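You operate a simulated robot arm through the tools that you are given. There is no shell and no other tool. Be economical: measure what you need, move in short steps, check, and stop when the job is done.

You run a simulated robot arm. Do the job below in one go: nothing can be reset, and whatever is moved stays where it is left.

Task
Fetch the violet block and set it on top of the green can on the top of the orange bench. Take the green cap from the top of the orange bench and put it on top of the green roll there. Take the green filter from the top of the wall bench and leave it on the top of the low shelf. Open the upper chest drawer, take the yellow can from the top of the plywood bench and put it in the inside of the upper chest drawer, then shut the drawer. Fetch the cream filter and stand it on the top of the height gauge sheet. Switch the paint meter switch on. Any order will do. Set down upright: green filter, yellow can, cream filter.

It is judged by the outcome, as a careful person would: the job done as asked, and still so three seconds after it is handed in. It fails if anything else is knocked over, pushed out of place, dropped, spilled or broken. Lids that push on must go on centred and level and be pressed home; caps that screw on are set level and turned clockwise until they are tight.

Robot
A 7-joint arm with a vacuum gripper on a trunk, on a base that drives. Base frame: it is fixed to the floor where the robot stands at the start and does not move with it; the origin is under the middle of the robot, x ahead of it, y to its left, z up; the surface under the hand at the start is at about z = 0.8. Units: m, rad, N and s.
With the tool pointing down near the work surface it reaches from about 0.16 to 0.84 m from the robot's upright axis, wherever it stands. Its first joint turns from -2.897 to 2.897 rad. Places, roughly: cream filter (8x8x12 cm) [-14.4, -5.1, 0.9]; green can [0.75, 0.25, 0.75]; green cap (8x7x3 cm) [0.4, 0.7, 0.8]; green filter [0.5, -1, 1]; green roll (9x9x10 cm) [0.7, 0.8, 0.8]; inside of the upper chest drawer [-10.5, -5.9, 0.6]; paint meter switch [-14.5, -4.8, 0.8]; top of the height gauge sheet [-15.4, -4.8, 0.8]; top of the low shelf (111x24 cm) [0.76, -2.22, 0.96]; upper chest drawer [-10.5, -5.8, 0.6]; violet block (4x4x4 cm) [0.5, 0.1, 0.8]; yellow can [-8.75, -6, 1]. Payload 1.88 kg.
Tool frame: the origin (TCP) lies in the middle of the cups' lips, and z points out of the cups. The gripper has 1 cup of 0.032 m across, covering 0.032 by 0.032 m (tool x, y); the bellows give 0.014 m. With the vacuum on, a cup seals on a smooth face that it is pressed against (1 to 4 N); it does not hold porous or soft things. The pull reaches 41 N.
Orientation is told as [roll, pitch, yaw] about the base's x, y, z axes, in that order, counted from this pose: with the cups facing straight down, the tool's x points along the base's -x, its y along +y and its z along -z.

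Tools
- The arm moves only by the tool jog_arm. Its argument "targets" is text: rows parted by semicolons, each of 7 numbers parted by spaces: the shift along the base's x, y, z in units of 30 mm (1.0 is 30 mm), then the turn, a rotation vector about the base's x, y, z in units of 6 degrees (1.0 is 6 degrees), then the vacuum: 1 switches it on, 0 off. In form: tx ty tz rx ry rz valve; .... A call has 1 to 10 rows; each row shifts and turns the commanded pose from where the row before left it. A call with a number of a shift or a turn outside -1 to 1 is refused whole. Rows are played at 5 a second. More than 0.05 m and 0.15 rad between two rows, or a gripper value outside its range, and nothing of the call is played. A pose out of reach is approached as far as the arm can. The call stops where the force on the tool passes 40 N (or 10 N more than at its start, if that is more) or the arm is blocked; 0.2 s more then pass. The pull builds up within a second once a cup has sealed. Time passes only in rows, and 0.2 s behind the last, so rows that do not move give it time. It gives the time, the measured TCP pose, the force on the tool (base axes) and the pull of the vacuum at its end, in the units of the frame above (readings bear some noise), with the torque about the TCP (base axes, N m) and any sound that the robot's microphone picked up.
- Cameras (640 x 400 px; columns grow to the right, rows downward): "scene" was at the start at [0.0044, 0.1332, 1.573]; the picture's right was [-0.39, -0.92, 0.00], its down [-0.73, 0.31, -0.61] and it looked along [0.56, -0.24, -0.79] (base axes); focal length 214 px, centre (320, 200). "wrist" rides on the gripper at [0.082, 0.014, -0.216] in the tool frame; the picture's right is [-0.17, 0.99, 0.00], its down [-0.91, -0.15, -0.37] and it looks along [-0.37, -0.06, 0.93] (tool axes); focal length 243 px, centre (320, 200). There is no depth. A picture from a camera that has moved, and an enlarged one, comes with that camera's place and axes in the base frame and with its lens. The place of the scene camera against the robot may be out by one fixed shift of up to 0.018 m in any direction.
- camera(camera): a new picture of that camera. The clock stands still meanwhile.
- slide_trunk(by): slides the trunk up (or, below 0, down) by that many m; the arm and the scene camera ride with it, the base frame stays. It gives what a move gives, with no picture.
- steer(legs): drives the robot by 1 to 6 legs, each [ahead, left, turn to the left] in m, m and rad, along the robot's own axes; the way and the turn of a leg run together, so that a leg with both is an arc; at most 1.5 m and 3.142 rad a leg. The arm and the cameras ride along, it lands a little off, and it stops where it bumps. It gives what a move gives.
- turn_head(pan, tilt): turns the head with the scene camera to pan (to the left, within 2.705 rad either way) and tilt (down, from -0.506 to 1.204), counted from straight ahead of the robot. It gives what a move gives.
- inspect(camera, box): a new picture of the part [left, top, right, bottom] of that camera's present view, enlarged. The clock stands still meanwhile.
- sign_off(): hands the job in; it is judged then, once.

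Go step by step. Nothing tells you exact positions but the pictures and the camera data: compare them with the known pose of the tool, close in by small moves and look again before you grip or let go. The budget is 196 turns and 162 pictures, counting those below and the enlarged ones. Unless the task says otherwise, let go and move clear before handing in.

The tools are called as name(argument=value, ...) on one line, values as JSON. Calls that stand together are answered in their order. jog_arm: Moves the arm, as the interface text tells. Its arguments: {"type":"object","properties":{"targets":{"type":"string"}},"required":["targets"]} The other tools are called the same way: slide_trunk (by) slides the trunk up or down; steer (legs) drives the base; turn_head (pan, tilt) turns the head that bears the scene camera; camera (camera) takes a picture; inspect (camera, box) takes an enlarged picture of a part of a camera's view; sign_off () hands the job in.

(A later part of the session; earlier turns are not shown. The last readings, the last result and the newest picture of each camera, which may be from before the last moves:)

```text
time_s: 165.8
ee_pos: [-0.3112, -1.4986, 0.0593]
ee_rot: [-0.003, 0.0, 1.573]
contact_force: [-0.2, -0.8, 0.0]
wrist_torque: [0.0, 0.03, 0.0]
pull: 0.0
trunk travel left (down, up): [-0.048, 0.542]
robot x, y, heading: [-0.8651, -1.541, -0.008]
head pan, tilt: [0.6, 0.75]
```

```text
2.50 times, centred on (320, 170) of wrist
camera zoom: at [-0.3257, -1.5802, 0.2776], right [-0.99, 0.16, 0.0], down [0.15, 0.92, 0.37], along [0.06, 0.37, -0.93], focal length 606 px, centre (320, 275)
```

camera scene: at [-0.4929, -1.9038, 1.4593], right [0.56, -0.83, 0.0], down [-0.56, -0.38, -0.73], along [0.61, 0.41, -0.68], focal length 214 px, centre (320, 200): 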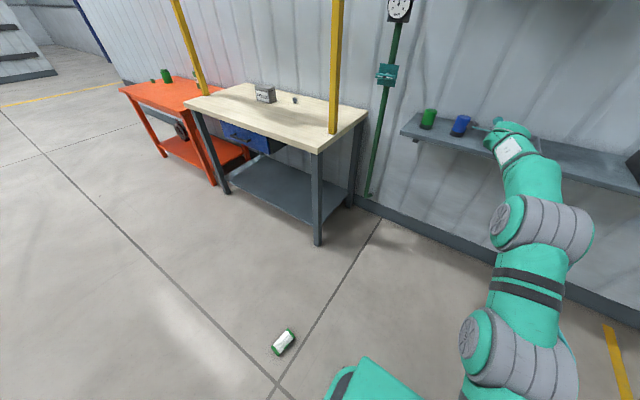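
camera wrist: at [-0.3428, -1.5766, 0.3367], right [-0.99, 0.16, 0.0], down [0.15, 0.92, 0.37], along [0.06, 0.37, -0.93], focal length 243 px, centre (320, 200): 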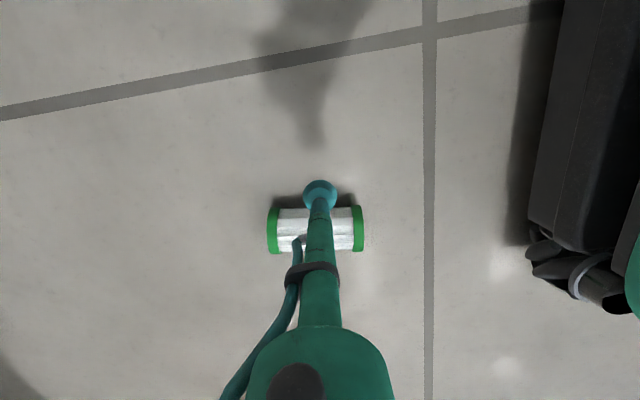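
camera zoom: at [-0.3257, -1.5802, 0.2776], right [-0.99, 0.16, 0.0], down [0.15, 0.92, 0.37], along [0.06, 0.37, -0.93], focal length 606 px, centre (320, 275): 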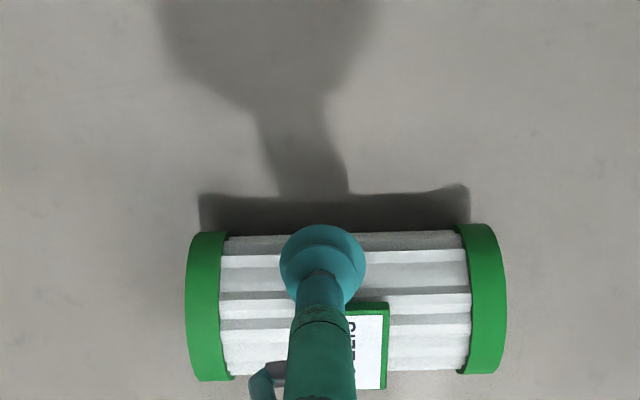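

The plate is at about 75°, nearly up. I'll free the cup sideways, hop over and press straight down on the plate with the vacuum on.

jog_arm(targets="0 -0.4 0 0 0 0 0;0 0 1 0 0 0 0;0 0 0.35 0 0 0 0;0 1 0 0 0 0 0;0 0.2 0 0 0 0 0;0 0 -0.5 0 0 0 1;0 0 -0.15 0 0 0 1;0 0 -0.15 0 0 0 1;0 0 -0.15 0 0 0 1;0 0 0 0 0 0 1")

inspect(camera="wrist", box=[220, 90, 420, 250])

```text
time_s: 168.0
ee_pos: [-0.3093, -1.4743, 0.072]
ee_rot: [-0.003, 0.002, 1.573]
contact_force: [-0.6, -0.3, 1.3]
wrist_torque: [-0.02, 0.0, -0.01]
pull: 0.0
trunk travel left (down, up): [-0.048, 0.542]
robot x, y, heading: [-0.8641, -1.5446, -0.005]
head pan, tilt: [0.6, 0.75]
```

```text
2.50 times, centred on (320, 170) of wrist
camera zoom: at [-0.3258, -1.5555, 0.2895], right [-0.99, 0.16, 0.0], down [0.15, 0.92, 0.37], along [0.06, 0.37, -0.93], focal length 606 px, centre (320, 275)
```

zoom: 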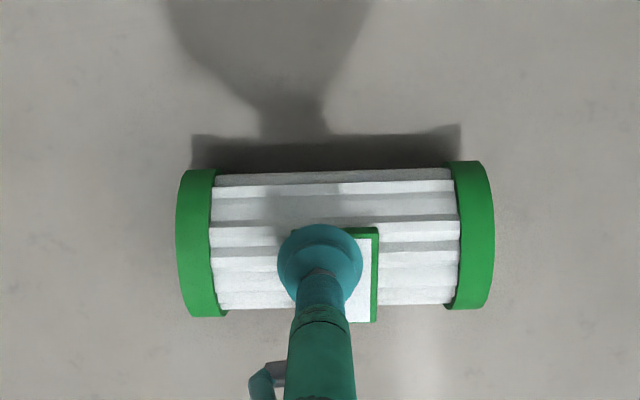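

The plate is almost level under the cup; I'm off by about 9 mm in x and 6 mm in y. I'll lift slightly, shift, and press again.

jog_arm(targets="0 0 0.5 0 0 0 0;-0.3 0.15 0 0 0 0 0;0 0 -0.4 0 0 0 1;0 0 -0.1 0 0 0 1;0 0 -0.1 0 0 0 1;0 0 -0.05 0 0 0 1;0 0 0 0 0 0 1;0 0 0 0 0 0 1")

inspect(camera="wrist", box=[220, 90, 420, 250])

```text
time_s: 169.8
ee_pos: [-0.3207, -1.4699, 0.0671]
ee_rot: [-0.003, 0.002, 1.573]
contact_force: [0.2, -0.7, 0.2]
wrist_torque: [-0.01, 0.02, -0.01]
pull: 0.1
trunk travel left (down, up): [-0.048, 0.542]
robot x, y, heading: [-0.8641, -1.5427, -0.007]
head pan, tilt: [0.6, 0.75]
```

```text
2.50 times, centred on (320, 170) of wrist
camera zoom: at [-0.3349, -1.5515, 0.2842], right [-0.99, 0.16, 0.0], down [0.15, 0.92, 0.37], along [0.06, 0.37, -0.93], focal length 606 px, centre (320, 275)
```

zoom: 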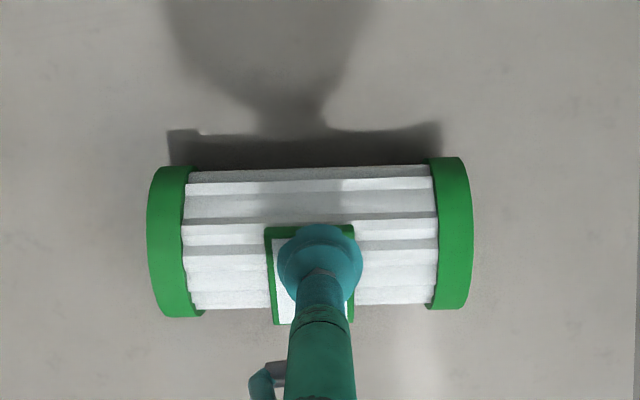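

x is aligned now. I'll shift +6 mm in y and press a bit deeper.

jog_arm(targets="0 0 0.5 0 0 0 1;0 0.22 0 0 0 0 1;0 0 -0.5 0 0 0 1;0 0 -0.07 0 0 0 1;0 0 -0.07 0 0 0 1;0 0 -0.07 0 0 0 1;0 0 -0.07 0 0 0 1;0 0 0 0 0 0 1;0 0 0 0 0 0 1")

inspect(camera="wrist", box=[220, 90, 420, 250])

```text
time_s: 171.8
ee_pos: [-0.3193, -1.4618, 0.0591]
ee_rot: [-0.002, 0.002, 1.572]
contact_force: [1.3, 1.3, 1.7]
wrist_torque: [-0.01, 0.02, 0.03]
pull: 0.0
trunk travel left (down, up): [-0.048, 0.542]
robot x, y, heading: [-0.8647, -1.5423, -0.007]
head pan, tilt: [0.6, 0.75]
```

```text
2.50 times, centred on (320, 170) of wrist
camera zoom: at [-0.3351, -1.5438, 0.2763], right [-0.99, 0.16, 0.0], down [0.15, 0.92, 0.37], along [0.06, 0.37, -0.93], focal length 606 px, centre (320, 275)
```

zoom: 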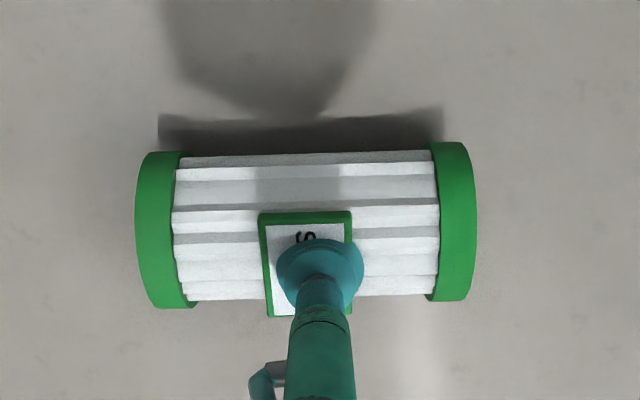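

The plate faces about 12° toward +y, so pressing straight down there only tips it. I'll tilt the tool 10° to meet it squarely and press along its normal.

jog_arm(targets="0 0.03 0.7 -0.83 0 0 1;0 0.03 0.2 -0.83 0 0 1;0 -0.05 -0.3 0 0 0 1;0 -0.02 -0.1 0 0 0 1;0 -0.02 -0.1 0 0 0 1;0 -0.02 -0.1 0 0 0 1;0 -0.02 -0.1 0 0 0 1;0 0 0 0 0 0 1;0 0 0 0 0 0 1")

inspect(camera="wrist", box=[220, 90, 420, 250])

```text
time_s: 173.8
ee_pos: [-0.3195, -1.4637, 0.0651]
ee_rot: [-0.002, 0.176, 1.572]
contact_force: [-1.1, 0.0, 0.2]
wrist_torque: [0.01, 0.01, -0.01]
pull: 40.8
trunk travel left (down, up): [-0.048, 0.542]
robot x, y, heading: [-0.8648, -1.5435, -0.008]
head pan, tilt: [0.6, 0.75]
```

```text
2.50 times, centred on (320, 170) of wrist
camera zoom: at [-0.3346, -1.507, 0.293], right [-0.99, 0.16, -0.03], down [0.15, 0.97, 0.21], along [0.06, 0.2, -0.98], focal length 606 px, centre (320, 275)
```

zoom: 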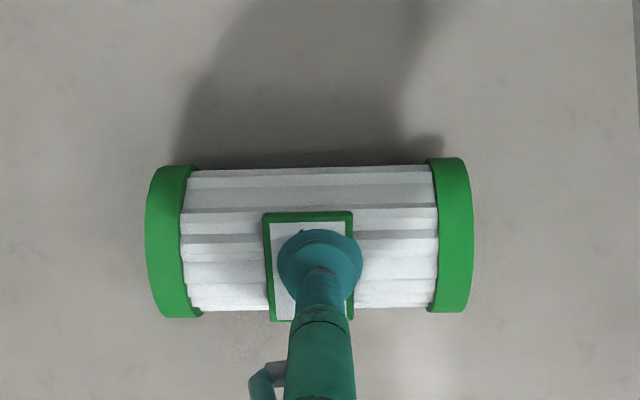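

Sealed, square and centred. I'll lift gently.

jog_arm(targets="0 0 0.1 0 0 0 1;0 0 0.2 0 0 0 1;0 0 0.4 0 0 0 1;0 0 0.6 0 0 0 1;0 0 0.8 0 0 0 1;0 0 0.8 0.83 0 0 1;0 0 0.8 0.83 0 0 1;0 0 0.8 0 0 0 1;0 0 0.8 0 0 0 1;0 0 0.8 0 0 0 1")

jog_arm(targets="0 0 0.8 0 0 -0.7 1;0 0 0.8 0 0 -0.8 1;0 0 0.8 0 0 -0.8 1;0 0 0.8 0 0 -0.8 1;0 0 0.8 0 0 -0.8 1;0 0 0.8 0 0 -0.8 1;0 0 0.8 0 0 -0.8 1;0 0 0.8 0 0 -0.8 1;0 0 0.8 0 0 -0.8 1;0 0 0.8 0 0 -0.8 1")

jog_arm(targets="0 0 0 0 0 -0.8 1;0 0 0 0 0 -0.8 1;0 0 0 0 0 -0.8 1;0 0 0 0 0 -0.8 1;0 0 0 0 0 -0.8 1;0 0 0 0 0 -0.8 1;0 0 0 0 0 -0.8 1;0 0 0 0 0 -0.8 1;0 0 0 0 0 -0.8 1;0 0 0 0 0 -0.8 1")

jog_arm(targets="0 0 0 0 0 -0.8 1;0 0 0 0 0 -0.8 1;0 0 0 0 0 -0.8 1;0 0 0 0 0 -0.8 1;0 0 0 0 0 -0.8 1;0 0 0 0 0 -0.8 1;0 0 0 0 0 -0.8 1;0 0 0 0 0 -0.8 1;0 0 0 0 0 -0.8 1;0 0 0 0 0 -0.8 1")

```text
time_s: 176.0
ee_pos: [-0.3221, -1.4643, 0.2462]
ee_rot: [-0.002, 0.003, 1.573]
contact_force: [-0.1, 0.3, -1.5]
wrist_torque: [0.0, 0.0, -0.05]
pull: 40.8
trunk travel left (down, up): [-0.048, 0.542]
robot x, y, heading: [-0.8644, -1.5394, -0.004]
head pan, tilt: [0.6, 0.75]
```

```text
time_s: 178.2
ee_pos: [-0.3189, -1.463, 0.4873]
ee_rot: [-0.001, 0.005, 0.743]
contact_force: [-0.9, -0.2, -2.1]
wrist_torque: [0.0, 0.04, -0.01]
pull: 41.5
trunk travel left (down, up): [-0.048, 0.542]
robot x, y, heading: [-0.865, -1.5446, -0.009]
head pan, tilt: [0.6, 0.75]
```

```text
time_s: 180.4
ee_pos: [-0.3207, -1.4652, 0.4871]
ee_rot: [-0.004, 0.002, -0.092]
contact_force: [0.3, -0.9, -2.0]
wrist_torque: [0.0, 0.0, 0.0]
pull: 41.1
trunk travel left (down, up): [-0.048, 0.542]
robot x, y, heading: [-0.8633, -1.5424, -0.009]
head pan, tilt: [0.6, 0.75]
```

```text
time_s: 182.6
ee_pos: [-0.3209, -1.4634, 0.4867]
ee_rot: [-0.004, 0.0, -0.932]
contact_force: [-0.2, -0.4, -3.2]
wrist_torque: [0.0, -0.01, -0.02]
pull: 40.8
trunk travel left (down, up): [-0.048, 0.542]
robot x, y, heading: [-0.8657, -1.5391, -0.015]
head pan, tilt: [0.6, 0.75]
```

Held firmly. I'll finish the yaw, then drive right in this secure tool-down pose before lifting and levelling the tool.

jog_arm(targets="0 0 0 0 0 -0.87 1;0 0 0 0 0 -0.87 1;0 0 0 0 0 -0.87 1;0 0 0 0 0 -0.87 1;0 0 0 0 0 -0.87 1;0 0 0 0 0 -0.87 1;0 0 0 0 0 -0.87 1")

steer(legs=[[0, -0.9, 0]])

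slide_trunk(by=0.35)

camera(camera="wrist")

```text
time_s: 184.2
ee_pos: [-0.3202, -1.4645, 0.4882]
ee_rot: [-0.005, 0.001, -1.57]
contact_force: [-0.7, -0.2, -1.9]
wrist_torque: [-0.02, -0.03, 0.0]
pull: 40.3
trunk travel left (down, up): [-0.048, 0.542]
robot x, y, heading: [-0.8661, -1.5438, -0.01]
head pan, tilt: [0.6, 0.75]
```

```text
time_s: 188.9
ee_pos: [-0.3287, -2.3619, 0.4874]
ee_rot: [-0.004, 0.002, -1.568]
contact_force: [-0.2, -0.3, -2.3]
wrist_torque: [-0.05, 0.01, -0.03]
pull: 41.1
trunk travel left (down, up): [-0.048, 0.542]
robot x, y, heading: [-0.8685, -2.4385, -0.012]
head pan, tilt: [0.6, 0.75]
```

```text
time_s: 192.3
ee_pos: [-0.3272, -2.3608, 0.8373]
ee_rot: [-0.004, 0.003, -1.567]
contact_force: [0.1, -0.6, -3.3]
wrist_torque: [0.0, -0.06, -0.01]
pull: 40.3
trunk travel left (down, up): [-0.398, 0.192]
robot x, y, heading: [-0.8706, -2.4392, -0.012]
head pan, tilt: [0.6, 0.75]
```

```text
56 pictures are left
camera wrist: at [-0.3142, -2.2795, 1.0549], right [0.99, -0.16, 0.0], down [-0.15, -0.92, 0.37], along [-0.06, -0.37, -0.93], focal length 243 px, centre (320, 200)
```

wrist: 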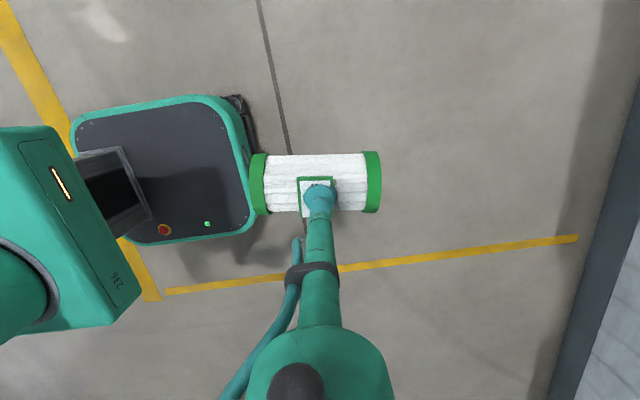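

Still held, and the filter's axis is about 8° off my forward direction. I'll correct that, extend and pitch the tool up in stages.

jog_arm(targets="1 0 0.3 0 0 0.67 1;1 0 0.3 0 0 0.67 1;0.9 0 0.6 0 -1 0 1;0.9 0 0.6 0 -1 0 1;0.9 0 0.6 0 -1 0 1;0.9 0 0.6 0 -1 0 1;0.9 0 0.6 0 -1 0 1;0.9 0 0.6 0 -1 0 1;0.9 0 0.6 0 -1 0 1")

jog_arm(targets="0.9 0 0.6 0 -1 0 1;0.9 0 0.6 0 -1 0 1;0.9 0 0.6 0 -1 0 1;0.9 0 0.6 0 -1 0 1;0.9 0 0.6 0 -1 0 1;0.9 0 0.6 0 -1 0 1;0 0 0 0 -1 0 1")

turn_head(pan=0.1, tilt=0.45)

camera(camera="scene")

```text
time_s: 194.3
ee_pos: [-0.0771, -2.3616, 0.9832]
ee_rot: [0.725, -0.096, -1.462]
contact_force: [-0.5, -0.6, -2.8]
wrist_torque: [0.01, 0.02, -0.01]
pull: 41.2
trunk travel left (down, up): [-0.398, 0.192]
robot x, y, heading: [-0.8706, -2.4362, -0.014]
head pan, tilt: [0.6, 0.75]
```

```text
time_s: 195.9
ee_pos: [0.0822, -2.3605, 1.0978]
ee_rot: [1.47, -0.143, -1.553]
contact_force: [-1.8, -0.6, 0.4]
wrist_torque: [0.02, 0.34, 0.06]
pull: 41.2
trunk travel left (down, up): [-0.398, 0.192]
robot x, y, heading: [-0.8739, -2.4385, -0.008]
head pan, tilt: [0.6, 0.75]
```

```text
time_s: 196.8
ee_pos: [0.0842, -2.3612, 1.0871]
ee_rot: [1.456, -0.141, -1.552]
contact_force: [0.8, -0.3, -2.1]
wrist_torque: [0.05, 0.07, -0.02]
pull: 40.5
trunk travel left (down, up): [-0.398, 0.192]
robot x, y, heading: [-0.8667, -2.4405, -0.004]
head pan, tilt: [0.099, 0.45]
```

```text
55 pictures are left
camera scene: at [-0.8428, -2.267, 1.4856], right [0.09, -1.0, 0.0], down [-0.43, -0.04, -0.9], along [0.9, 0.08, -0.44], focal length 214 px, centre (320, 200)
```

scene: 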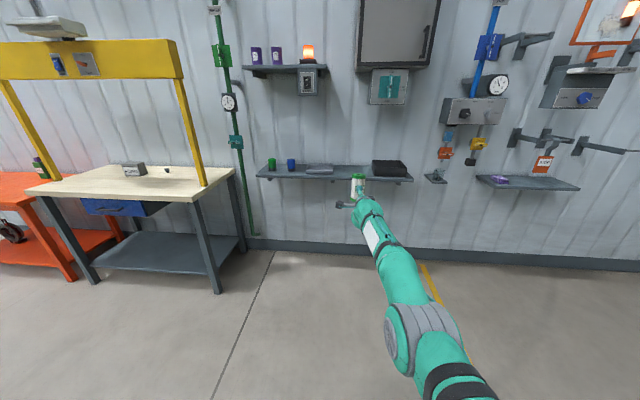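

The filter is upright in front of me. I'll zoom in to check its tilt and the free spot on the shelf.

inspect(camera="scene", box=[250, 140, 430, 230])

```text
3.56 times, centred on (340, 185) of scene
camera zoom: at [-0.8428, -2.267, 1.4856], right [0.09, -1.0, 0.0], down [-0.43, -0.04, -0.9], along [0.9, 0.08, -0.44], focal length 763 px, centre (249, 253)
```

zoom: 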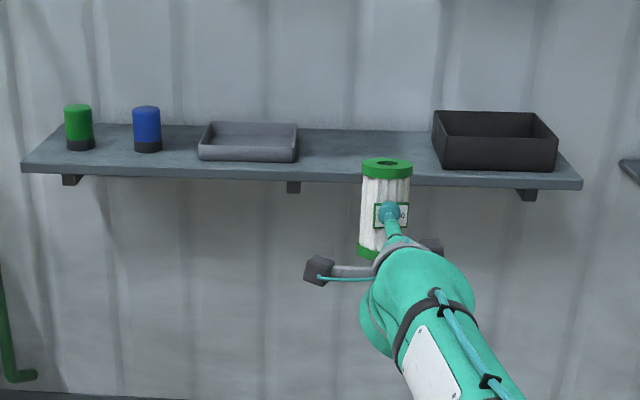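

The filter hangs vertical, and the gap between the two trays is centred on y = -2.36, already in line. I'll drive forward to bring it over the shelf.

steer(legs=[[0.6, 0, 0]])

turn_head(pan=0.1, tilt=0.35)

camera(camera="scene")

camera(camera="wrist")

```text
time_s: 200.2
ee_pos: [0.6817, -2.3536, 1.0905]
ee_rot: [1.463, -0.144, -1.544]
contact_force: [-0.5, 0.0, -2.2]
wrist_torque: [0.03, 0.11, 0.04]
pull: 40.2
trunk travel left (down, up): [-0.398, 0.192]
robot x, y, heading: [-0.269, -2.4429, 0.002]
head pan, tilt: [0.099, 0.45]
```

```text
time_s: 200.9
ee_pos: [0.6805, -2.3538, 1.0904]
ee_rot: [1.46, -0.143, -1.544]
contact_force: [-0.2, 0.2, -2.4]
wrist_torque: [0.0, 0.09, 0.03]
pull: 40.5
trunk travel left (down, up): [-0.398, 0.192]
robot x, y, heading: [-0.2735, -2.4373, 0.002]
head pan, tilt: [0.099, 0.351]
```

```text
53 pictures are left
camera scene: at [-0.2452, -2.2688, 1.4948], right [0.1, -0.99, 0.0], down [-0.34, -0.03, -0.94], along [0.93, 0.09, -0.34], focal length 214 px, centre (320, 200)
```

scene: 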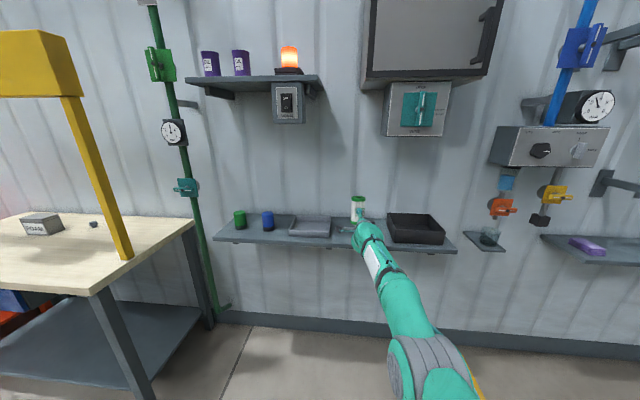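

```text
52 pictures are left
camera wrist: at [0.4654, -2.273, 1.1169], right [0.11, -0.02, 0.99], down [-0.36, -0.93, 0.02], along [0.93, -0.36, -0.11], focal length 243 px, centre (320, 200)
```

wrist: 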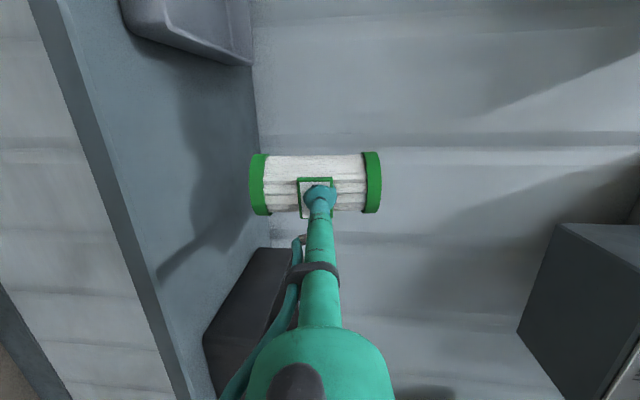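

The filter is over the gap, clear of both trays. I'll lower with the trunk in small steps and watch the force.

slide_trunk(by=-0.03)

inspect(camera="scene", box=[300, 170, 420, 260])

```text
time_s: 201.6
ee_pos: [0.6808, -2.3539, 1.0612]
ee_rot: [1.462, -0.142, -1.543]
contact_force: [-1.0, -0.2, -2.3]
wrist_torque: [0.02, 0.07, -0.01]
pull: 40.9
trunk travel left (down, up): [-0.368, 0.222]
robot x, y, heading: [-0.2754, -2.441, 0.002]
head pan, tilt: [0.099, 0.351]
```

```text
4.44 times, centred on (360, 215) of scene
camera zoom: at [-0.2453, -2.2688, 1.4648], right [0.1, -0.99, 0.0], down [-0.34, -0.03, -0.94], along [0.93, 0.09, -0.34], focal length 953 px, centre (142, 133)
```

zoom: 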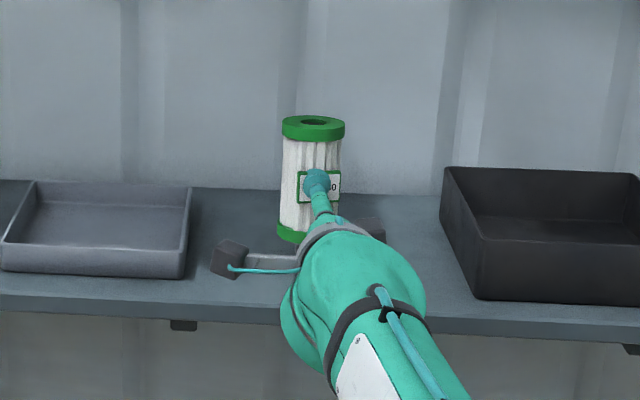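

slide_trunk(by=-0.02)

inspect(camera="scene", box=[300, 170, 420, 260])

```text
time_s: 202.3
ee_pos: [0.6818, -2.3538, 1.0407]
ee_rot: [1.464, -0.143, -1.546]
contact_force: [-0.9, -0.6, -1.9]
wrist_torque: [0.01, 0.06, 0.02]
pull: 40.6
trunk travel left (down, up): [-0.348, 0.242]
robot x, y, heading: [-0.2736, -2.4384, 0.004]
head pan, tilt: [0.099, 0.351]
```

```text
4.44 times, centred on (360, 215) of scene
camera zoom: at [-0.2453, -2.2688, 1.4448], right [0.1, -0.99, 0.0], down [-0.34, -0.03, -0.94], along [0.93, 0.09, -0.34], focal length 953 px, centre (142, 133)
```

zoom: 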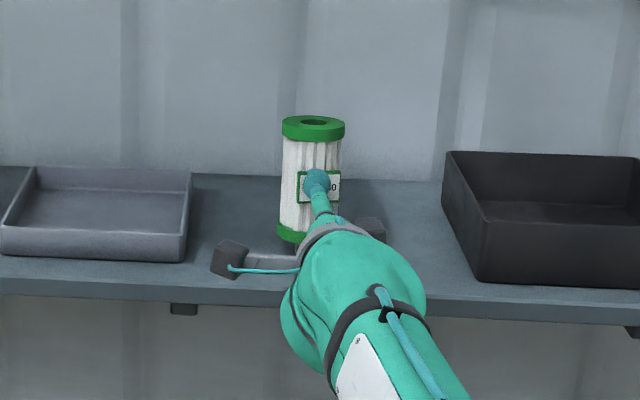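

slide_trunk(by=-0.01)

slide_trunk(by=-0.007)

slide_trunk(by=-0.005)

```text
time_s: 202.9
ee_pos: [0.6816, -2.3531, 1.0308]
ee_rot: [1.463, -0.142, -1.546]
contact_force: [-0.3, 0.0, -2.2]
wrist_torque: [0.04, 0.11, 0.0]
pull: 40.1
trunk travel left (down, up): [-0.338, 0.252]
robot x, y, heading: [-0.2726, -2.438, -0.002]
head pan, tilt: [0.099, 0.351]
```

```text
time_s: 203.4
ee_pos: [0.6811, -2.3549, 1.0233]
ee_rot: [1.465, -0.145, -1.545]
contact_force: [0.7, -0.5, -2.6]
wrist_torque: [0.01, 0.05, -0.01]
pull: 40.9
trunk travel left (down, up): [-0.331, 0.259]
robot x, y, heading: [-0.2747, -2.4413, 0.004]
head pan, tilt: [0.099, 0.351]
```

```text
time_s: 204.0
ee_pos: [0.6801, -2.354, 1.0232]
ee_rot: [1.466, -0.143, -1.544]
contact_force: [-2.3, -0.2, 6.0]
wrist_torque: [0.08, -0.23, 0.02]
pull: 41.0
trunk travel left (down, up): [-0.326, 0.264]
robot x, y, heading: [-0.2771, -2.4393, -0.004]
head pan, tilt: [0.099, 0.351]
```

Contact with the shelf. I'll release, wait, and back the base straight off.

jog_arm(targets="0 0 0 0 0 0 0;0 0 0 0 0 0 0;0 0 0 0 0 0 0;0 0 0 0 0 0 0;0 0 0 0 0 0 0")

steer(legs=[[-0.15, 0, 0]])

inspect(camera="scene", box=[300, 170, 420, 260])

```text
time_s: 205.2
ee_pos: [0.6807, -2.3551, 1.0186]
ee_rot: [1.463, -0.144, -1.544]
contact_force: [-0.7, 0.7, 0.3]
wrist_torque: [0.01, 0.01, -0.02]
pull: 0.0
trunk travel left (down, up): [-0.326, 0.264]
robot x, y, heading: [-0.2737, -2.4397, 0.001]
head pan, tilt: [0.099, 0.351]
```

```text
time_s: 206.6
ee_pos: [0.5308, -2.3549, 1.019]
ee_rot: [1.463, -0.144, -1.545]
contact_force: [0.7, -0.8, -0.2]
wrist_torque: [-0.02, 0.02, 0.0]
pull: 0.0
trunk travel left (down, up): [-0.326, 0.264]
robot x, y, heading: [-0.4271, -2.4404, 0.004]
head pan, tilt: [0.099, 0.351]
```

```text
4.44 times, centred on (360, 215) of scene
camera zoom: at [-0.3955, -2.269, 1.4229], right [0.1, -0.99, 0.0], down [-0.34, -0.03, -0.94], along [0.93, 0.09, -0.34], focal length 953 px, centre (142, 133)
```

zoom: 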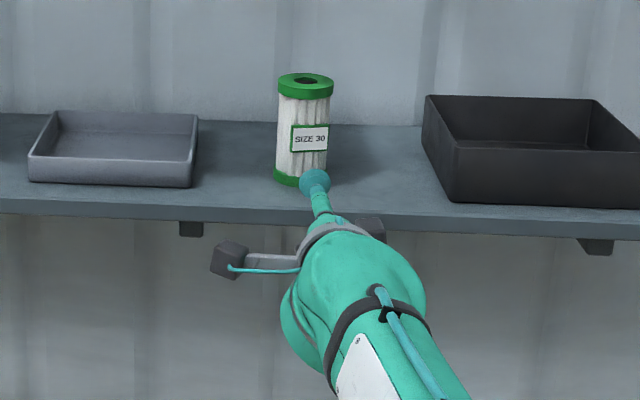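

The green filter stands upright on the low shelf. Next is the far side of the hall; I'll back away, turn around and look along -x for a safe route.

steer(legs=[[-1.2, 0, 0], [0, -1.2, 0], [0, 0, 3.14]])

turn_head(pan=0.0, tilt=0.1)

camera(camera="scene")

```text
time_s: 225.6
ee_pos: [-2.5363, -3.7739, 1.0188]
ee_rot: [1.464, -0.143, 1.653]
contact_force: [-0.6, -0.7, 0.8]
wrist_torque: [-0.04, -0.03, 0.05]
pull: 0.0
trunk travel left (down, up): [-0.326, 0.264]
robot x, y, heading: [-1.5861, -3.6341, -3.083]
head pan, tilt: [0.099, 0.351]
```

```text
time_s: 226.4
ee_pos: [-2.5365, -3.7733, 1.0197]
ee_rot: [1.462, -0.142, 1.653]
contact_force: [0.0, -0.7, 0.3]
wrist_torque: [-0.02, 0.0, -0.03]
pull: 0.1
trunk travel left (down, up): [-0.326, 0.264]
robot x, y, heading: [-1.5854, -3.6351, -3.088]
head pan, tilt: [0.0, 0.099]
```

```text
48 pictures are left
camera scene: at [-1.6143, -3.8009, 1.4462], right [-0.06, 1.0, 0.0], down [0.1, 0.01, -0.99], along [-0.99, -0.06, -0.1], focal length 214 px, centre (320, 200)
```

scene: 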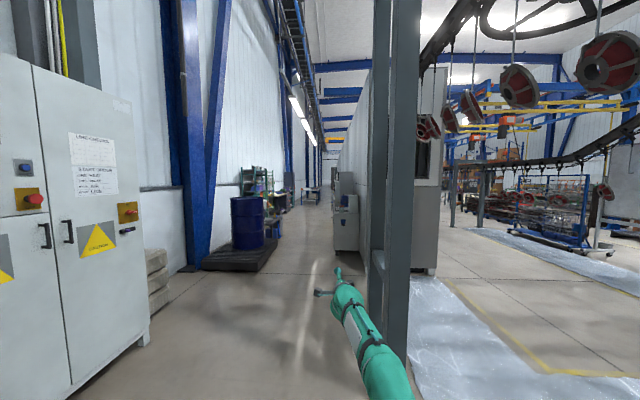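

There's a corridor along -x, clear from about y = -5.0 to -3.8. I'll shift to its middle (y = -4.4) and drive down it.

steer(legs=[[0, 0.77, -0.058], [1.5, 0, 0], [1.5, 0, 0], [1.5, 0, 0]])

camera(camera="scene")

```text
time_s: 251.9
ee_pos: [-7.0654, -4.5362, 1.0178]
ee_rot: [1.462, -0.142, 1.611]
contact_force: [-0.5, -0.1, -0.1]
wrist_torque: [0.0, -0.01, 0.03]
pull: 0.0
trunk travel left (down, up): [-0.326, 0.264]
robot x, y, heading: [-6.1099, -4.4366, -3.126]
head pan, tilt: [0.0, 0.099]
```

```text
47 pictures are left
camera scene: at [-6.1455, -4.6049, 1.4463], right [-0.01, 1.0, 0.0], down [0.1, 0.0, -1.0], along [-0.99, -0.01, -0.1], focal length 214 px, centre (320, 200)
```

scene: 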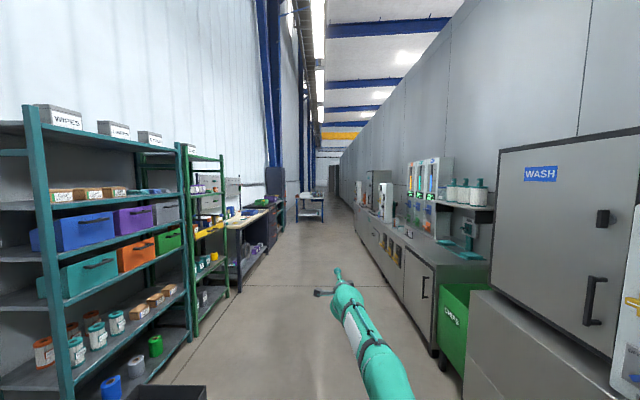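

The corridor continues, with racks and benches on the left and counters on the right. I'll drive to x = -10.5 and turn left to face the chest.

steer(legs=[[1.5, 0, 0], [1.5, 0, 0], [1.36, 0, 0], [0, 0, 1.555]])

turn_head(pan=0.0, tilt=0.5)

camera(camera="scene")

```text
time_s: 276.6
ee_pos: [-10.386, -5.3451, 1.0191]
ee_rot: [1.462, -0.143, -3.113]
contact_force: [-0.9, -0.5, -0.1]
wrist_torque: [-0.02, 0.01, -0.01]
pull: 0.1
trunk travel left (down, up): [-0.326, 0.264]
robot x, y, heading: [-10.477, -4.3932, -1.565]
head pan, tilt: [0.0, 0.099]
```

```text
time_s: 277.5
ee_pos: [-10.3867, -5.3446, 1.0184]
ee_rot: [1.464, -0.144, -3.112]
contact_force: [0.1, 1.1, -0.1]
wrist_torque: [0.0, 0.03, -0.01]
pull: 0.0
trunk travel left (down, up): [-0.326, 0.264]
robot x, y, heading: [-10.4751, -4.3942, -1.571]
head pan, tilt: [0.0, 0.499]
```

```text
46 pictures are left
camera scene: at [-10.3145, -4.4228, 1.4093], right [-1.0, 0.0, 0.0], down [0.0, 0.48, -0.88], along [0.0, -0.88, -0.48], focal length 214 px, centre (320, 200)
```

scene: 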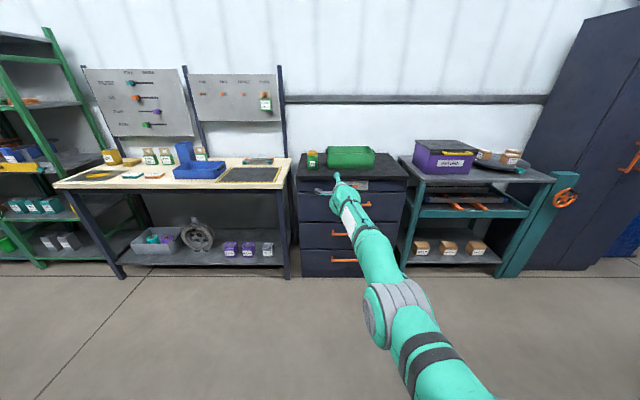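

The navy chest with orange handles is straight ahead and the plywood bench is to its left. I'll zoom on both.

inspect(camera="scene", box=[280, 135, 420, 285])

inspect(camera="scene", box=[60, 120, 300, 210])

```text
2.67 times, centred on (350, 210) of scene
camera zoom: at [-10.3145, -4.4228, 1.4093], right [-1.0, 0.0, 0.0], down [0.0, 0.48, -0.88], along [0.0, -0.88, -0.48], focal length 572 px, centre (240, 173)
```

zoom: 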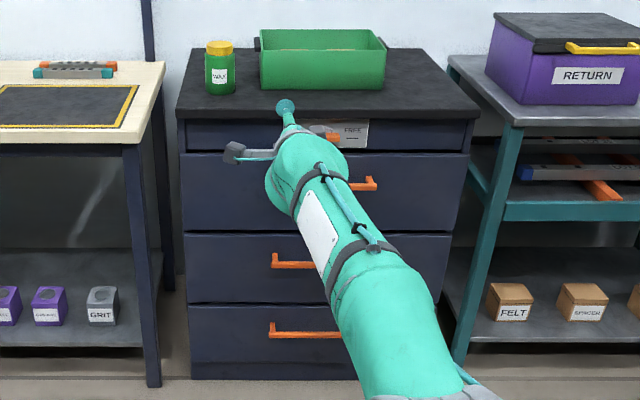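

```text
2.67 times, centred on (180, 165) of scene
camera zoom: at [-10.3145, -4.4228, 1.4093], right [-1.0, 0.0, 0.0], down [0.0, 0.48, -0.88], along [0.0, -0.88, -0.48], focal length 572 px, centre (693, 293)
```

zoom: 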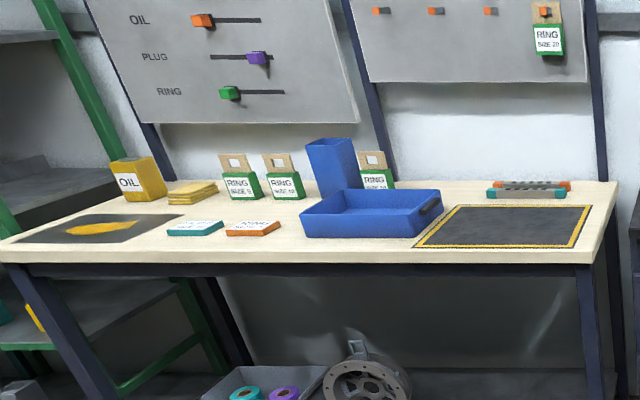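

The upper drawer's front is at about y = -5.69, z from 0.55 to 0.77, x from -10.88 to -10.18, with its handle in the middle. Above it is an orange slider marked "FREE". I'll lower the trunk, line up left of the handle, and look closer.

steer(legs=[[0, 0.095, 0]])

slide_trunk(by=-0.325)

inspect(camera="scene", box=[280, 80, 440, 220])

```text
time_s: 278.6
ee_pos: [-10.2896, -5.3445, 1.0184]
ee_rot: [1.462, -0.144, -3.109]
contact_force: [0.2, 0.8, -0.6]
wrist_torque: [-0.02, -0.01, 0.01]
pull: 0.1
trunk travel left (down, up): [-0.326, 0.264]
robot x, y, heading: [-10.3797, -4.3915, -1.565]
head pan, tilt: [0.0, 0.499]
```

```text
time_s: 281.8
ee_pos: [-10.2897, -5.3444, 0.6934]
ee_rot: [1.462, -0.145, -3.111]
contact_force: [-0.4, -0.2, -0.2]
wrist_torque: [0.01, -0.02, 0.06]
pull: 0.0
trunk travel left (down, up): [-0.001, 0.589]
robot x, y, heading: [-10.3791, -4.3906, -1.568]
head pan, tilt: [0.0, 0.499]
```

```text
2.86 times, centred on (360, 150) of scene
camera zoom: at [-10.2208, -4.4219, 1.0842], right [-1.0, -0.01, 0.0], down [0.0, 0.48, -0.88], along [0.01, -0.88, -0.48], focal length 613 px, centre (206, 343)
```

zoom: 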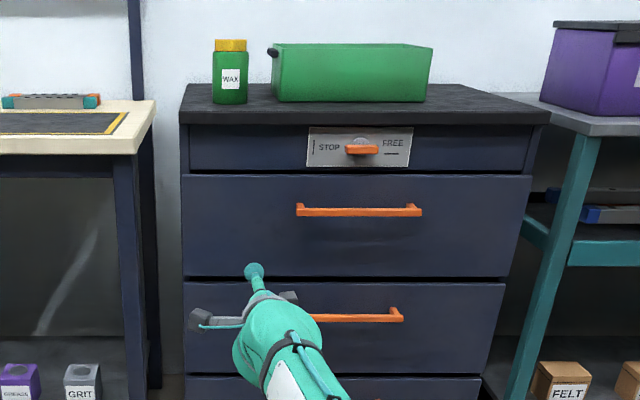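

The lever lies horizontal, matching the "—" mark by FREE, so the drawer is unlocked. I'll drive forward to just before the drawer's face and step in with the vacuum on.

steer(legs=[[0.3, 0, 0]])

jog_arm(targets="0 -0.3 0 0 0 0 1;0 -0.3 0 0 0 0 1;0 -0.2 0 0 0 0 1;0 -0.15 0 0 0 0 1;0 -0.15 0 0 0 0 1;0 -0.15 0 0 0 0 1;0 -0.15 0 0 0 0 1;0 0 0 0 0 0 1")

```text
time_s: 283.9
ee_pos: [-10.2836, -5.6439, 0.6945]
ee_rot: [1.462, -0.143, -3.106]
contact_force: [0.4, 4.8, -1.0]
wrist_torque: [-0.11, -0.02, -0.01]
pull: 0.1
trunk travel left (down, up): [-0.001, 0.589]
robot x, y, heading: [-10.3798, -4.6954, -1.556]
head pan, tilt: [0.0, 0.499]
```

```text
time_s: 284.2
ee_pos: [-10.2841, -5.6488, 0.6936]
ee_rot: [1.461, -0.143, -3.107]
contact_force: [-2.0, 24.4, -0.5]
wrist_torque: [-0.29, 0.06, 0.01]
pull: 41.0
trunk travel left (down, up): [-0.001, 0.589]
robot x, y, heading: [-10.3793, -4.6909, -1.564]
head pan, tilt: [0.0, 0.499]
stopped in row 1: the force on the tool passed its limit at 56 N (the readings are from after the stop); the commanded pose is now the measured one
```

Sealed on the drawer face. I'll pull gently.

jog_arm(targets="0 0.1 0 0 0 0 1;0 0.1 0 0 0 0 1;0 0.2 0 0 0 0 1;0 0.3 0 0 0 0 1;0 0.4 0 0 0 0 1;0 0.4 0 0 0 0 1;0 0.4 0 0 0 0 1;0 0.4 0 0 0 0 1;0 0.4 0 0 0 0 1;0 0.4 0 0 0 0 1")

```text
time_s: 286.4
ee_pos: [-10.2814, -5.5697, 0.6974]
ee_rot: [1.438, -0.146, -3.103]
contact_force: [-7.2, 1.7, -19.0]
wrist_torque: [-0.85, -0.15, 0.12]
pull: 41.3
out of reach, approached as far as the arm can: row 8, 9, 10
trunk travel left (down, up): [-0.001, 0.589]
robot x, y, heading: [-10.3768, -4.691, -1.558]
head pan, tilt: [0.0, 0.499]
```

The drawer is coming out (8 cm). The arm is at its fold limit, so I'll continue by backing the base.

steer(legs=[[-0.1, 0, 0]])

steer(legs=[[-0.12, 0, 0]])

inspect(camera="scene", box=[220, 130, 460, 330])

```text
time_s: 287.6
ee_pos: [-10.2802, -5.4723, 0.7034]
ee_rot: [1.447, -0.145, -3.103]
contact_force: [4.5, 1.2, -18.1]
wrist_torque: [-0.5, -0.01, -0.07]
pull: 40.9
trunk travel left (down, up): [-0.001, 0.589]
robot x, y, heading: [-10.3788, -4.5935, -1.562]
head pan, tilt: [0.0, 0.499]
```

```text
time_s: 288.8
ee_pos: [-10.2802, -5.352, 0.7048]
ee_rot: [1.447, -0.145, -3.1]
contact_force: [11.1, 0.4, -5.3]
wrist_torque: [-0.37, -0.09, -0.19]
pull: 40.5
trunk travel left (down, up): [-0.001, 0.589]
robot x, y, heading: [-10.378, -4.4704, -1.561]
head pan, tilt: [0.0, 0.499]
```

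```text
2.00 times, centred on (340, 230) of scene
camera zoom: at [-10.2199, -4.5054, 1.0841], right [-1.0, -0.01, 0.0], down [-0.01, 0.48, -0.88], along [0.01, -0.88, -0.48], focal length 429 px, centre (280, 140)
```

zoom: 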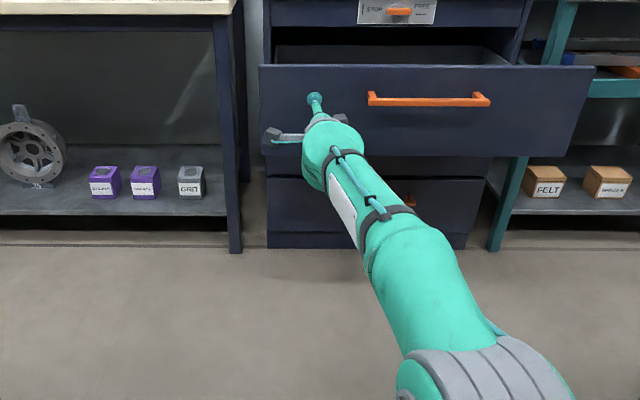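

The drawer is open about 29 cm. I'll release, back off, raise the trunk and turn the tool down for the can.

jog_arm(targets="0 0 0 0 0 0 0;0 0 0 0 0 0 0;0 0 0 0 0 0 0;0 0 0 0 0 0 0")

steer(legs=[[-0.15, 0, 0]])

slide_trunk(by=0.5)

jog_arm(targets="0 0 0 1 0 0 0;0 0.3 0 1 0 0 0;0 0.5 0 1 0 0 0;0 0.6 0 1 0 0 0;0 0.6 0 1 0 0 0;0 0.6 0 1 0 0 0;0 0.6 0 1 0 0 0;0 0.6 0 1 0 0 0;0 0.6 0 1 0 0 0;0 0.6 0 1 0 0 0")

jog_arm(targets="0 0.6 0 1 0 0 0;0 0.6 0 1 0 0 0;0 0.6 0 1 0 0 0;0 0.6 0 0.8 0 0 0")

```text
time_s: 289.8
ee_pos: [-10.2795, -5.3532, 0.7048]
ee_rot: [1.446, -0.145, -3.102]
contact_force: [0.1, 1.7, 0.1]
wrist_torque: [-0.01, 0.01, -0.01]
pull: 0.0
trunk travel left (down, up): [-0.001, 0.589]
robot x, y, heading: [-10.3803, -4.4803, -1.558]
head pan, tilt: [0.0, 0.499]
```

```text
time_s: 291.2
ee_pos: [-10.2781, -5.2039, 0.7057]
ee_rot: [1.447, -0.146, -3.096]
contact_force: [-0.3, -0.6, -0.1]
wrist_torque: [-0.03, 0.01, 0.04]
pull: 0.0
trunk travel left (down, up): [-0.001, 0.589]
robot x, y, heading: [-10.3813, -4.3207, -1.558]
head pan, tilt: [0.0, 0.499]
```

```text
refused: 0.5 is not a number from -0.4 to 0.4
```

```text
time_s: 293.4
ee_pos: [-10.2775, -5.052, 0.7057]
ee_rot: [0.396, -0.034, -2.992]
contact_force: [-0.5, -0.8, 0.1]
wrist_torque: [0.02, 0.01, 0.0]
pull: 0.0
trunk travel left (down, up): [-0.001, 0.589]
robot x, y, heading: [-10.3841, -4.3278, -1.556]
head pan, tilt: [0.0, 0.499]
```

```text
time_s: 294.4
ee_pos: [-10.2785, -4.9812, 0.7064]
ee_rot: [0.004, 0.026, -2.99]
contact_force: [-0.4, 0.5, -0.6]
wrist_torque: [-0.01, 0.03, 0.01]
pull: 0.0
trunk travel left (down, up): [-0.001, 0.589]
robot x, y, heading: [-10.3787, -4.3263, -1.554]
head pan, tilt: [0.0, 0.499]
```

The tool points down. I'll raise the trunk, drive left to the yellow can, stop short, and look.

slide_trunk(by=0.4)

steer(legs=[[0, 1.45, -0.015], [0.7, 0, 0]])

camera(camera="wrist")

```text
time_s: 298.2
ee_pos: [-10.2767, -4.9814, 1.1063]
ee_rot: [0.007, 0.027, -2.991]
contact_force: [0.6, 0.6, 1.0]
wrist_torque: [0.02, -0.03, 0.03]
pull: 0.1
trunk travel left (down, up): [-0.401, 0.189]
robot x, y, heading: [-10.3799, -4.3273, -1.554]
head pan, tilt: [0.0, 0.499]
```

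```text
time_s: 308.9
ee_pos: [-8.8414, -5.6893, 1.1054]
ee_rot: [0.007, 0.027, -3.006]
contact_force: [0.6, 0.2, -0.4]
wrist_torque: [-0.01, -0.01, -0.02]
pull: 0.0
trunk travel left (down, up): [-0.401, 0.189]
robot x, y, heading: [-8.9406, -5.0311, -1.569]
head pan, tilt: [0.0, 0.499]
```

```text
41 pictures are left
camera wrist: at [-8.7654, -5.6916, 1.3253], right [-0.03, -1.0, 0.0], down [-0.94, 0.03, 0.35], along [-0.35, 0.01, -0.94], focal length 243 px, centre (320, 200)
```

wrist: 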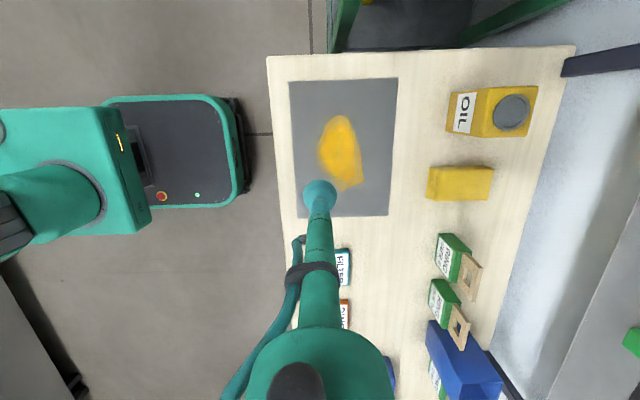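

The "OIL" can has a grey cap on top, near (-8.775, -5.92). I'll move nearer for a second view.

jog_arm(targets="0.5 -1 0 0 0 0 0;0.5 -1 0 0 0 0 0;0.5 -1 0 0 0 0 0;0.6 -1 0 0 0 0 0;0 -1 0 0 0 0 0")

inspect(camera="wrist", box=[260, 90, 460, 230])

```text
time_s: 310.1
ee_pos: [-8.7967, -5.7575, 1.0461]
ee_rot: [0.003, 0.027, -3.007]
contact_force: [1.2, -1.4, -0.7]
wrist_torque: [0.07, 0.04, 0.0]
pull: 0.0
out of reach, approached as far as the arm can: row 2, 3, 4, 5
trunk travel left (down, up): [-0.401, 0.189]
robot x, y, heading: [-8.9344, -5.0326, -1.574]
head pan, tilt: [0.0, 0.499]
```

```text
2.86 times, centred on (360, 160) of wrist
camera zoom: at [-8.7195, -5.7603, 1.2667], right [-0.03, -1.0, 0.0], down [-0.94, 0.03, 0.35], along [-0.35, 0.01, -0.94], focal length 693 px, centre (206, 314)
```

zoom: 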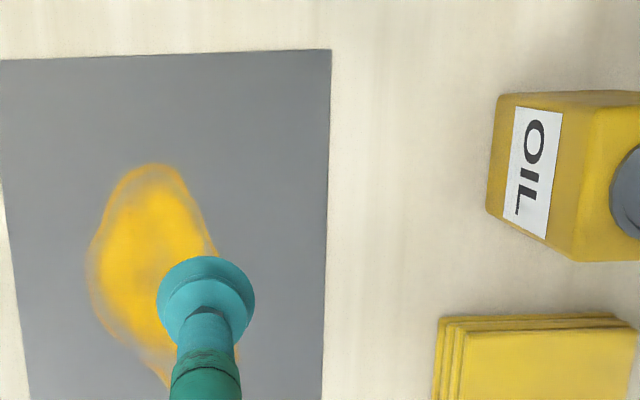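

Just out of reach at that height. The base has about 20 cm to the bench, so I'll raise the trunk and drive 16 cm closer.

slide_trunk(by=0.15)

steer(legs=[[0.16, 0, 0]])

camera(camera="wrist")

```text
time_s: 311.9
ee_pos: [-8.7985, -5.7564, 1.1993]
ee_rot: [0.006, 0.028, -3.009]
contact_force: [0.0, -0.1, 0.6]
wrist_torque: [0.01, -0.02, 0.0]
pull: 0.0
trunk travel left (down, up): [-0.551, 0.039]
robot x, y, heading: [-8.9351, -5.0309, -1.571]
head pan, tilt: [0.0, 0.499]
```

```text
time_s: 313.3
ee_pos: [-8.797, -5.9161, 1.199]
ee_rot: [0.004, 0.025, -3.01]
contact_force: [-0.2, -1.2, -0.5]
wrist_torque: [0.01, 0.0, -0.01]
pull: 0.1
trunk travel left (down, up): [-0.551, 0.039]
robot x, y, heading: [-8.9349, -5.1917, -1.571]
head pan, tilt: [0.0, 0.499]
```

```text
39 pictures are left
camera wrist: at [-8.721, -5.919, 1.4185], right [-0.03, -1.0, 0.0], down [-0.94, 0.03, 0.35], along [-0.35, 0.01, -0.94], focal length 243 px, centre (320, 200)
```

wrist: 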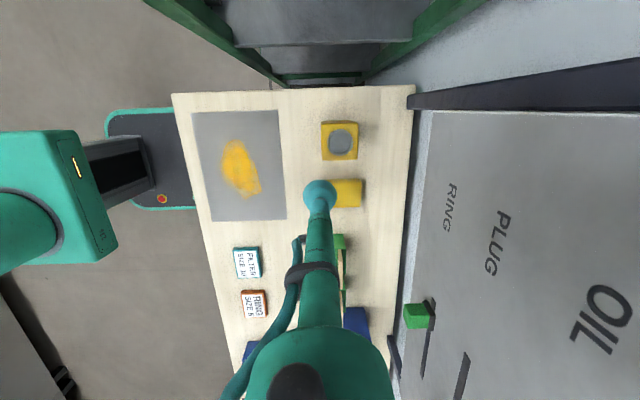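

Two views put the cap centre at (-8.777, -5.955, 0.971). I'll descend onto it.

jog_arm(targets="0.08 -0.16 -0.9 0 0 0 0;0.08 -0.16 -0.9 0 0 0 0;0.08 -0.16 -0.9 0 0 0 0;0.08 -0.16 -0.9 0 0 0 0;0.08 -0.16 -0.9 0 0 0 0;0.08 -0.16 -0.9 0 0 0 0;0.08 -0.16 -0.9 0 0 0 0;0.1 -0.16 -0.3 0 0 0 0")

inspect(camera="wrist", box=[260, 120, 380, 230])

```text
time_s: 315.1
ee_pos: [-8.7772, -5.9554, 1.0015]
ee_rot: [0.007, 0.025, -3.009]
contact_force: [0.1, -0.1, 0.7]
wrist_torque: [-0.01, 0.0, 0.02]
pull: 0.0
trunk travel left (down, up): [-0.551, 0.039]
robot x, y, heading: [-8.9409, -5.1923, -1.568]
head pan, tilt: [0.0, 0.499]
```

```text
3.64 times, centred on (320, 175) of wrist
camera zoom: at [-8.7006, -5.958, 1.2203], right [-0.03, -1.0, 0.0], down [-0.94, 0.03, 0.35], along [-0.35, 0.01, -0.94], focal length 882 px, centre (320, 291)
```

zoom: 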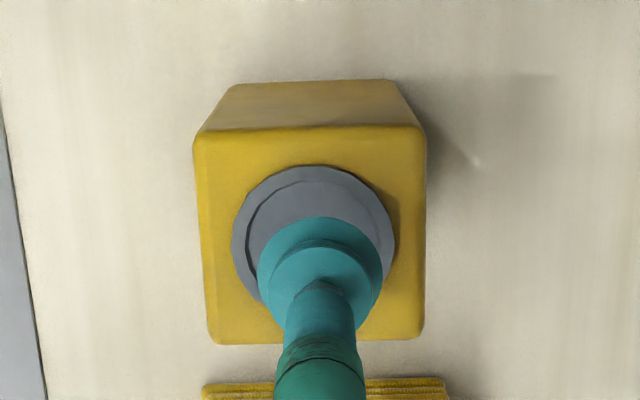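

Centred. I'll descend with the vacuum on.

jog_arm(targets="-0.04 0.04 -0.6 0 0 0 1;0 0 -0.3 0 0 0 1;0 0 -0.1 0 0 0 1;0 0 -0.1 0 0 0 1;0 0 -0.1 0 0 0 1;0 0 0 0 0 0 1;0 0 0 0 0 0 1")

```text
time_s: 316.7
ee_pos: [-8.7775, -5.9548, 0.9694]
ee_rot: [0.012, 0.026, -3.008]
contact_force: [5.3, -7.5, 23.6]
wrist_torque: [0.19, 0.32, 0.09]
pull: 40.6
trunk travel left (down, up): [-0.551, 0.039]
robot x, y, heading: [-8.9356, -5.1935, -1.571]
head pan, tilt: [0.0, 0.499]
```

Sealed on the cap. I'll lift, back off and carry it right to above the open drawer.

jog_arm(targets="0 0 0.15 0 0 0 1;0 0 0.4 0 0 0 1;0 0 0.7 0 0 0 1;0 0 0.8 0 0 0 1;0 0 0.8 0 0 0 1;0 0 0.8 0 0 0 1;0 0 0.8 0 0 0 1;0 0 0.8 0 0 0 1;0 0 0.8 0 0 0 1")

steer(legs=[[-0.5, 0, 0], [0, -1.0, 0], [0, -0.7, 0]])

camera(camera="wrist")

```text
time_s: 318.7
ee_pos: [-8.7776, -5.9447, 1.1392]
ee_rot: [0.008, 0.025, -3.008]
contact_force: [-0.3, -0.5, -3.3]
wrist_torque: [0.0, 0.03, 0.02]
pull: 40.6
out of reach, approached as far as the arm can: row 9
trunk travel left (down, up): [-0.551, 0.039]
robot x, y, heading: [-8.9364, -5.1899, -1.574]
head pan, tilt: [0.0, 0.499]
```

```text
time_s: 330.0
ee_pos: [-10.5096, -5.4357, 1.1389]
ee_rot: [0.006, 0.026, -3.017]
contact_force: [0.1, -0.1, -4.0]
wrist_torque: [0.0, 0.02, 0.0]
pull: 41.1
trunk travel left (down, up): [-0.551, 0.039]
robot x, y, heading: [-10.6605, -4.6828, -1.581]
head pan, tilt: [0.0, 0.499]
```

```text
37 pictures are left
camera wrist: at [-10.4325, -5.4379, 1.3589], right [-0.04, -1.0, 0.0], down [-0.94, 0.04, 0.35], along [-0.35, 0.01, -0.94], focal length 243 px, centre (320, 200)
```

wrist: 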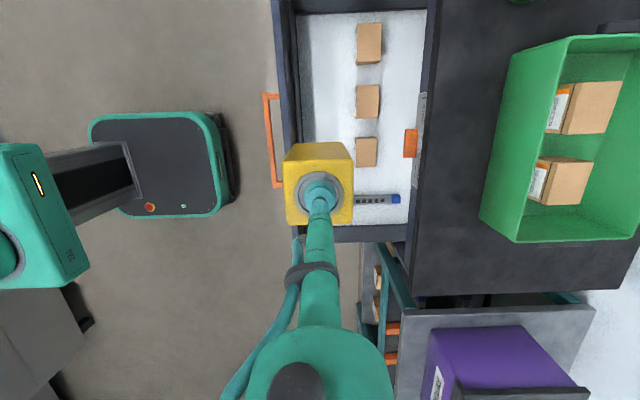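

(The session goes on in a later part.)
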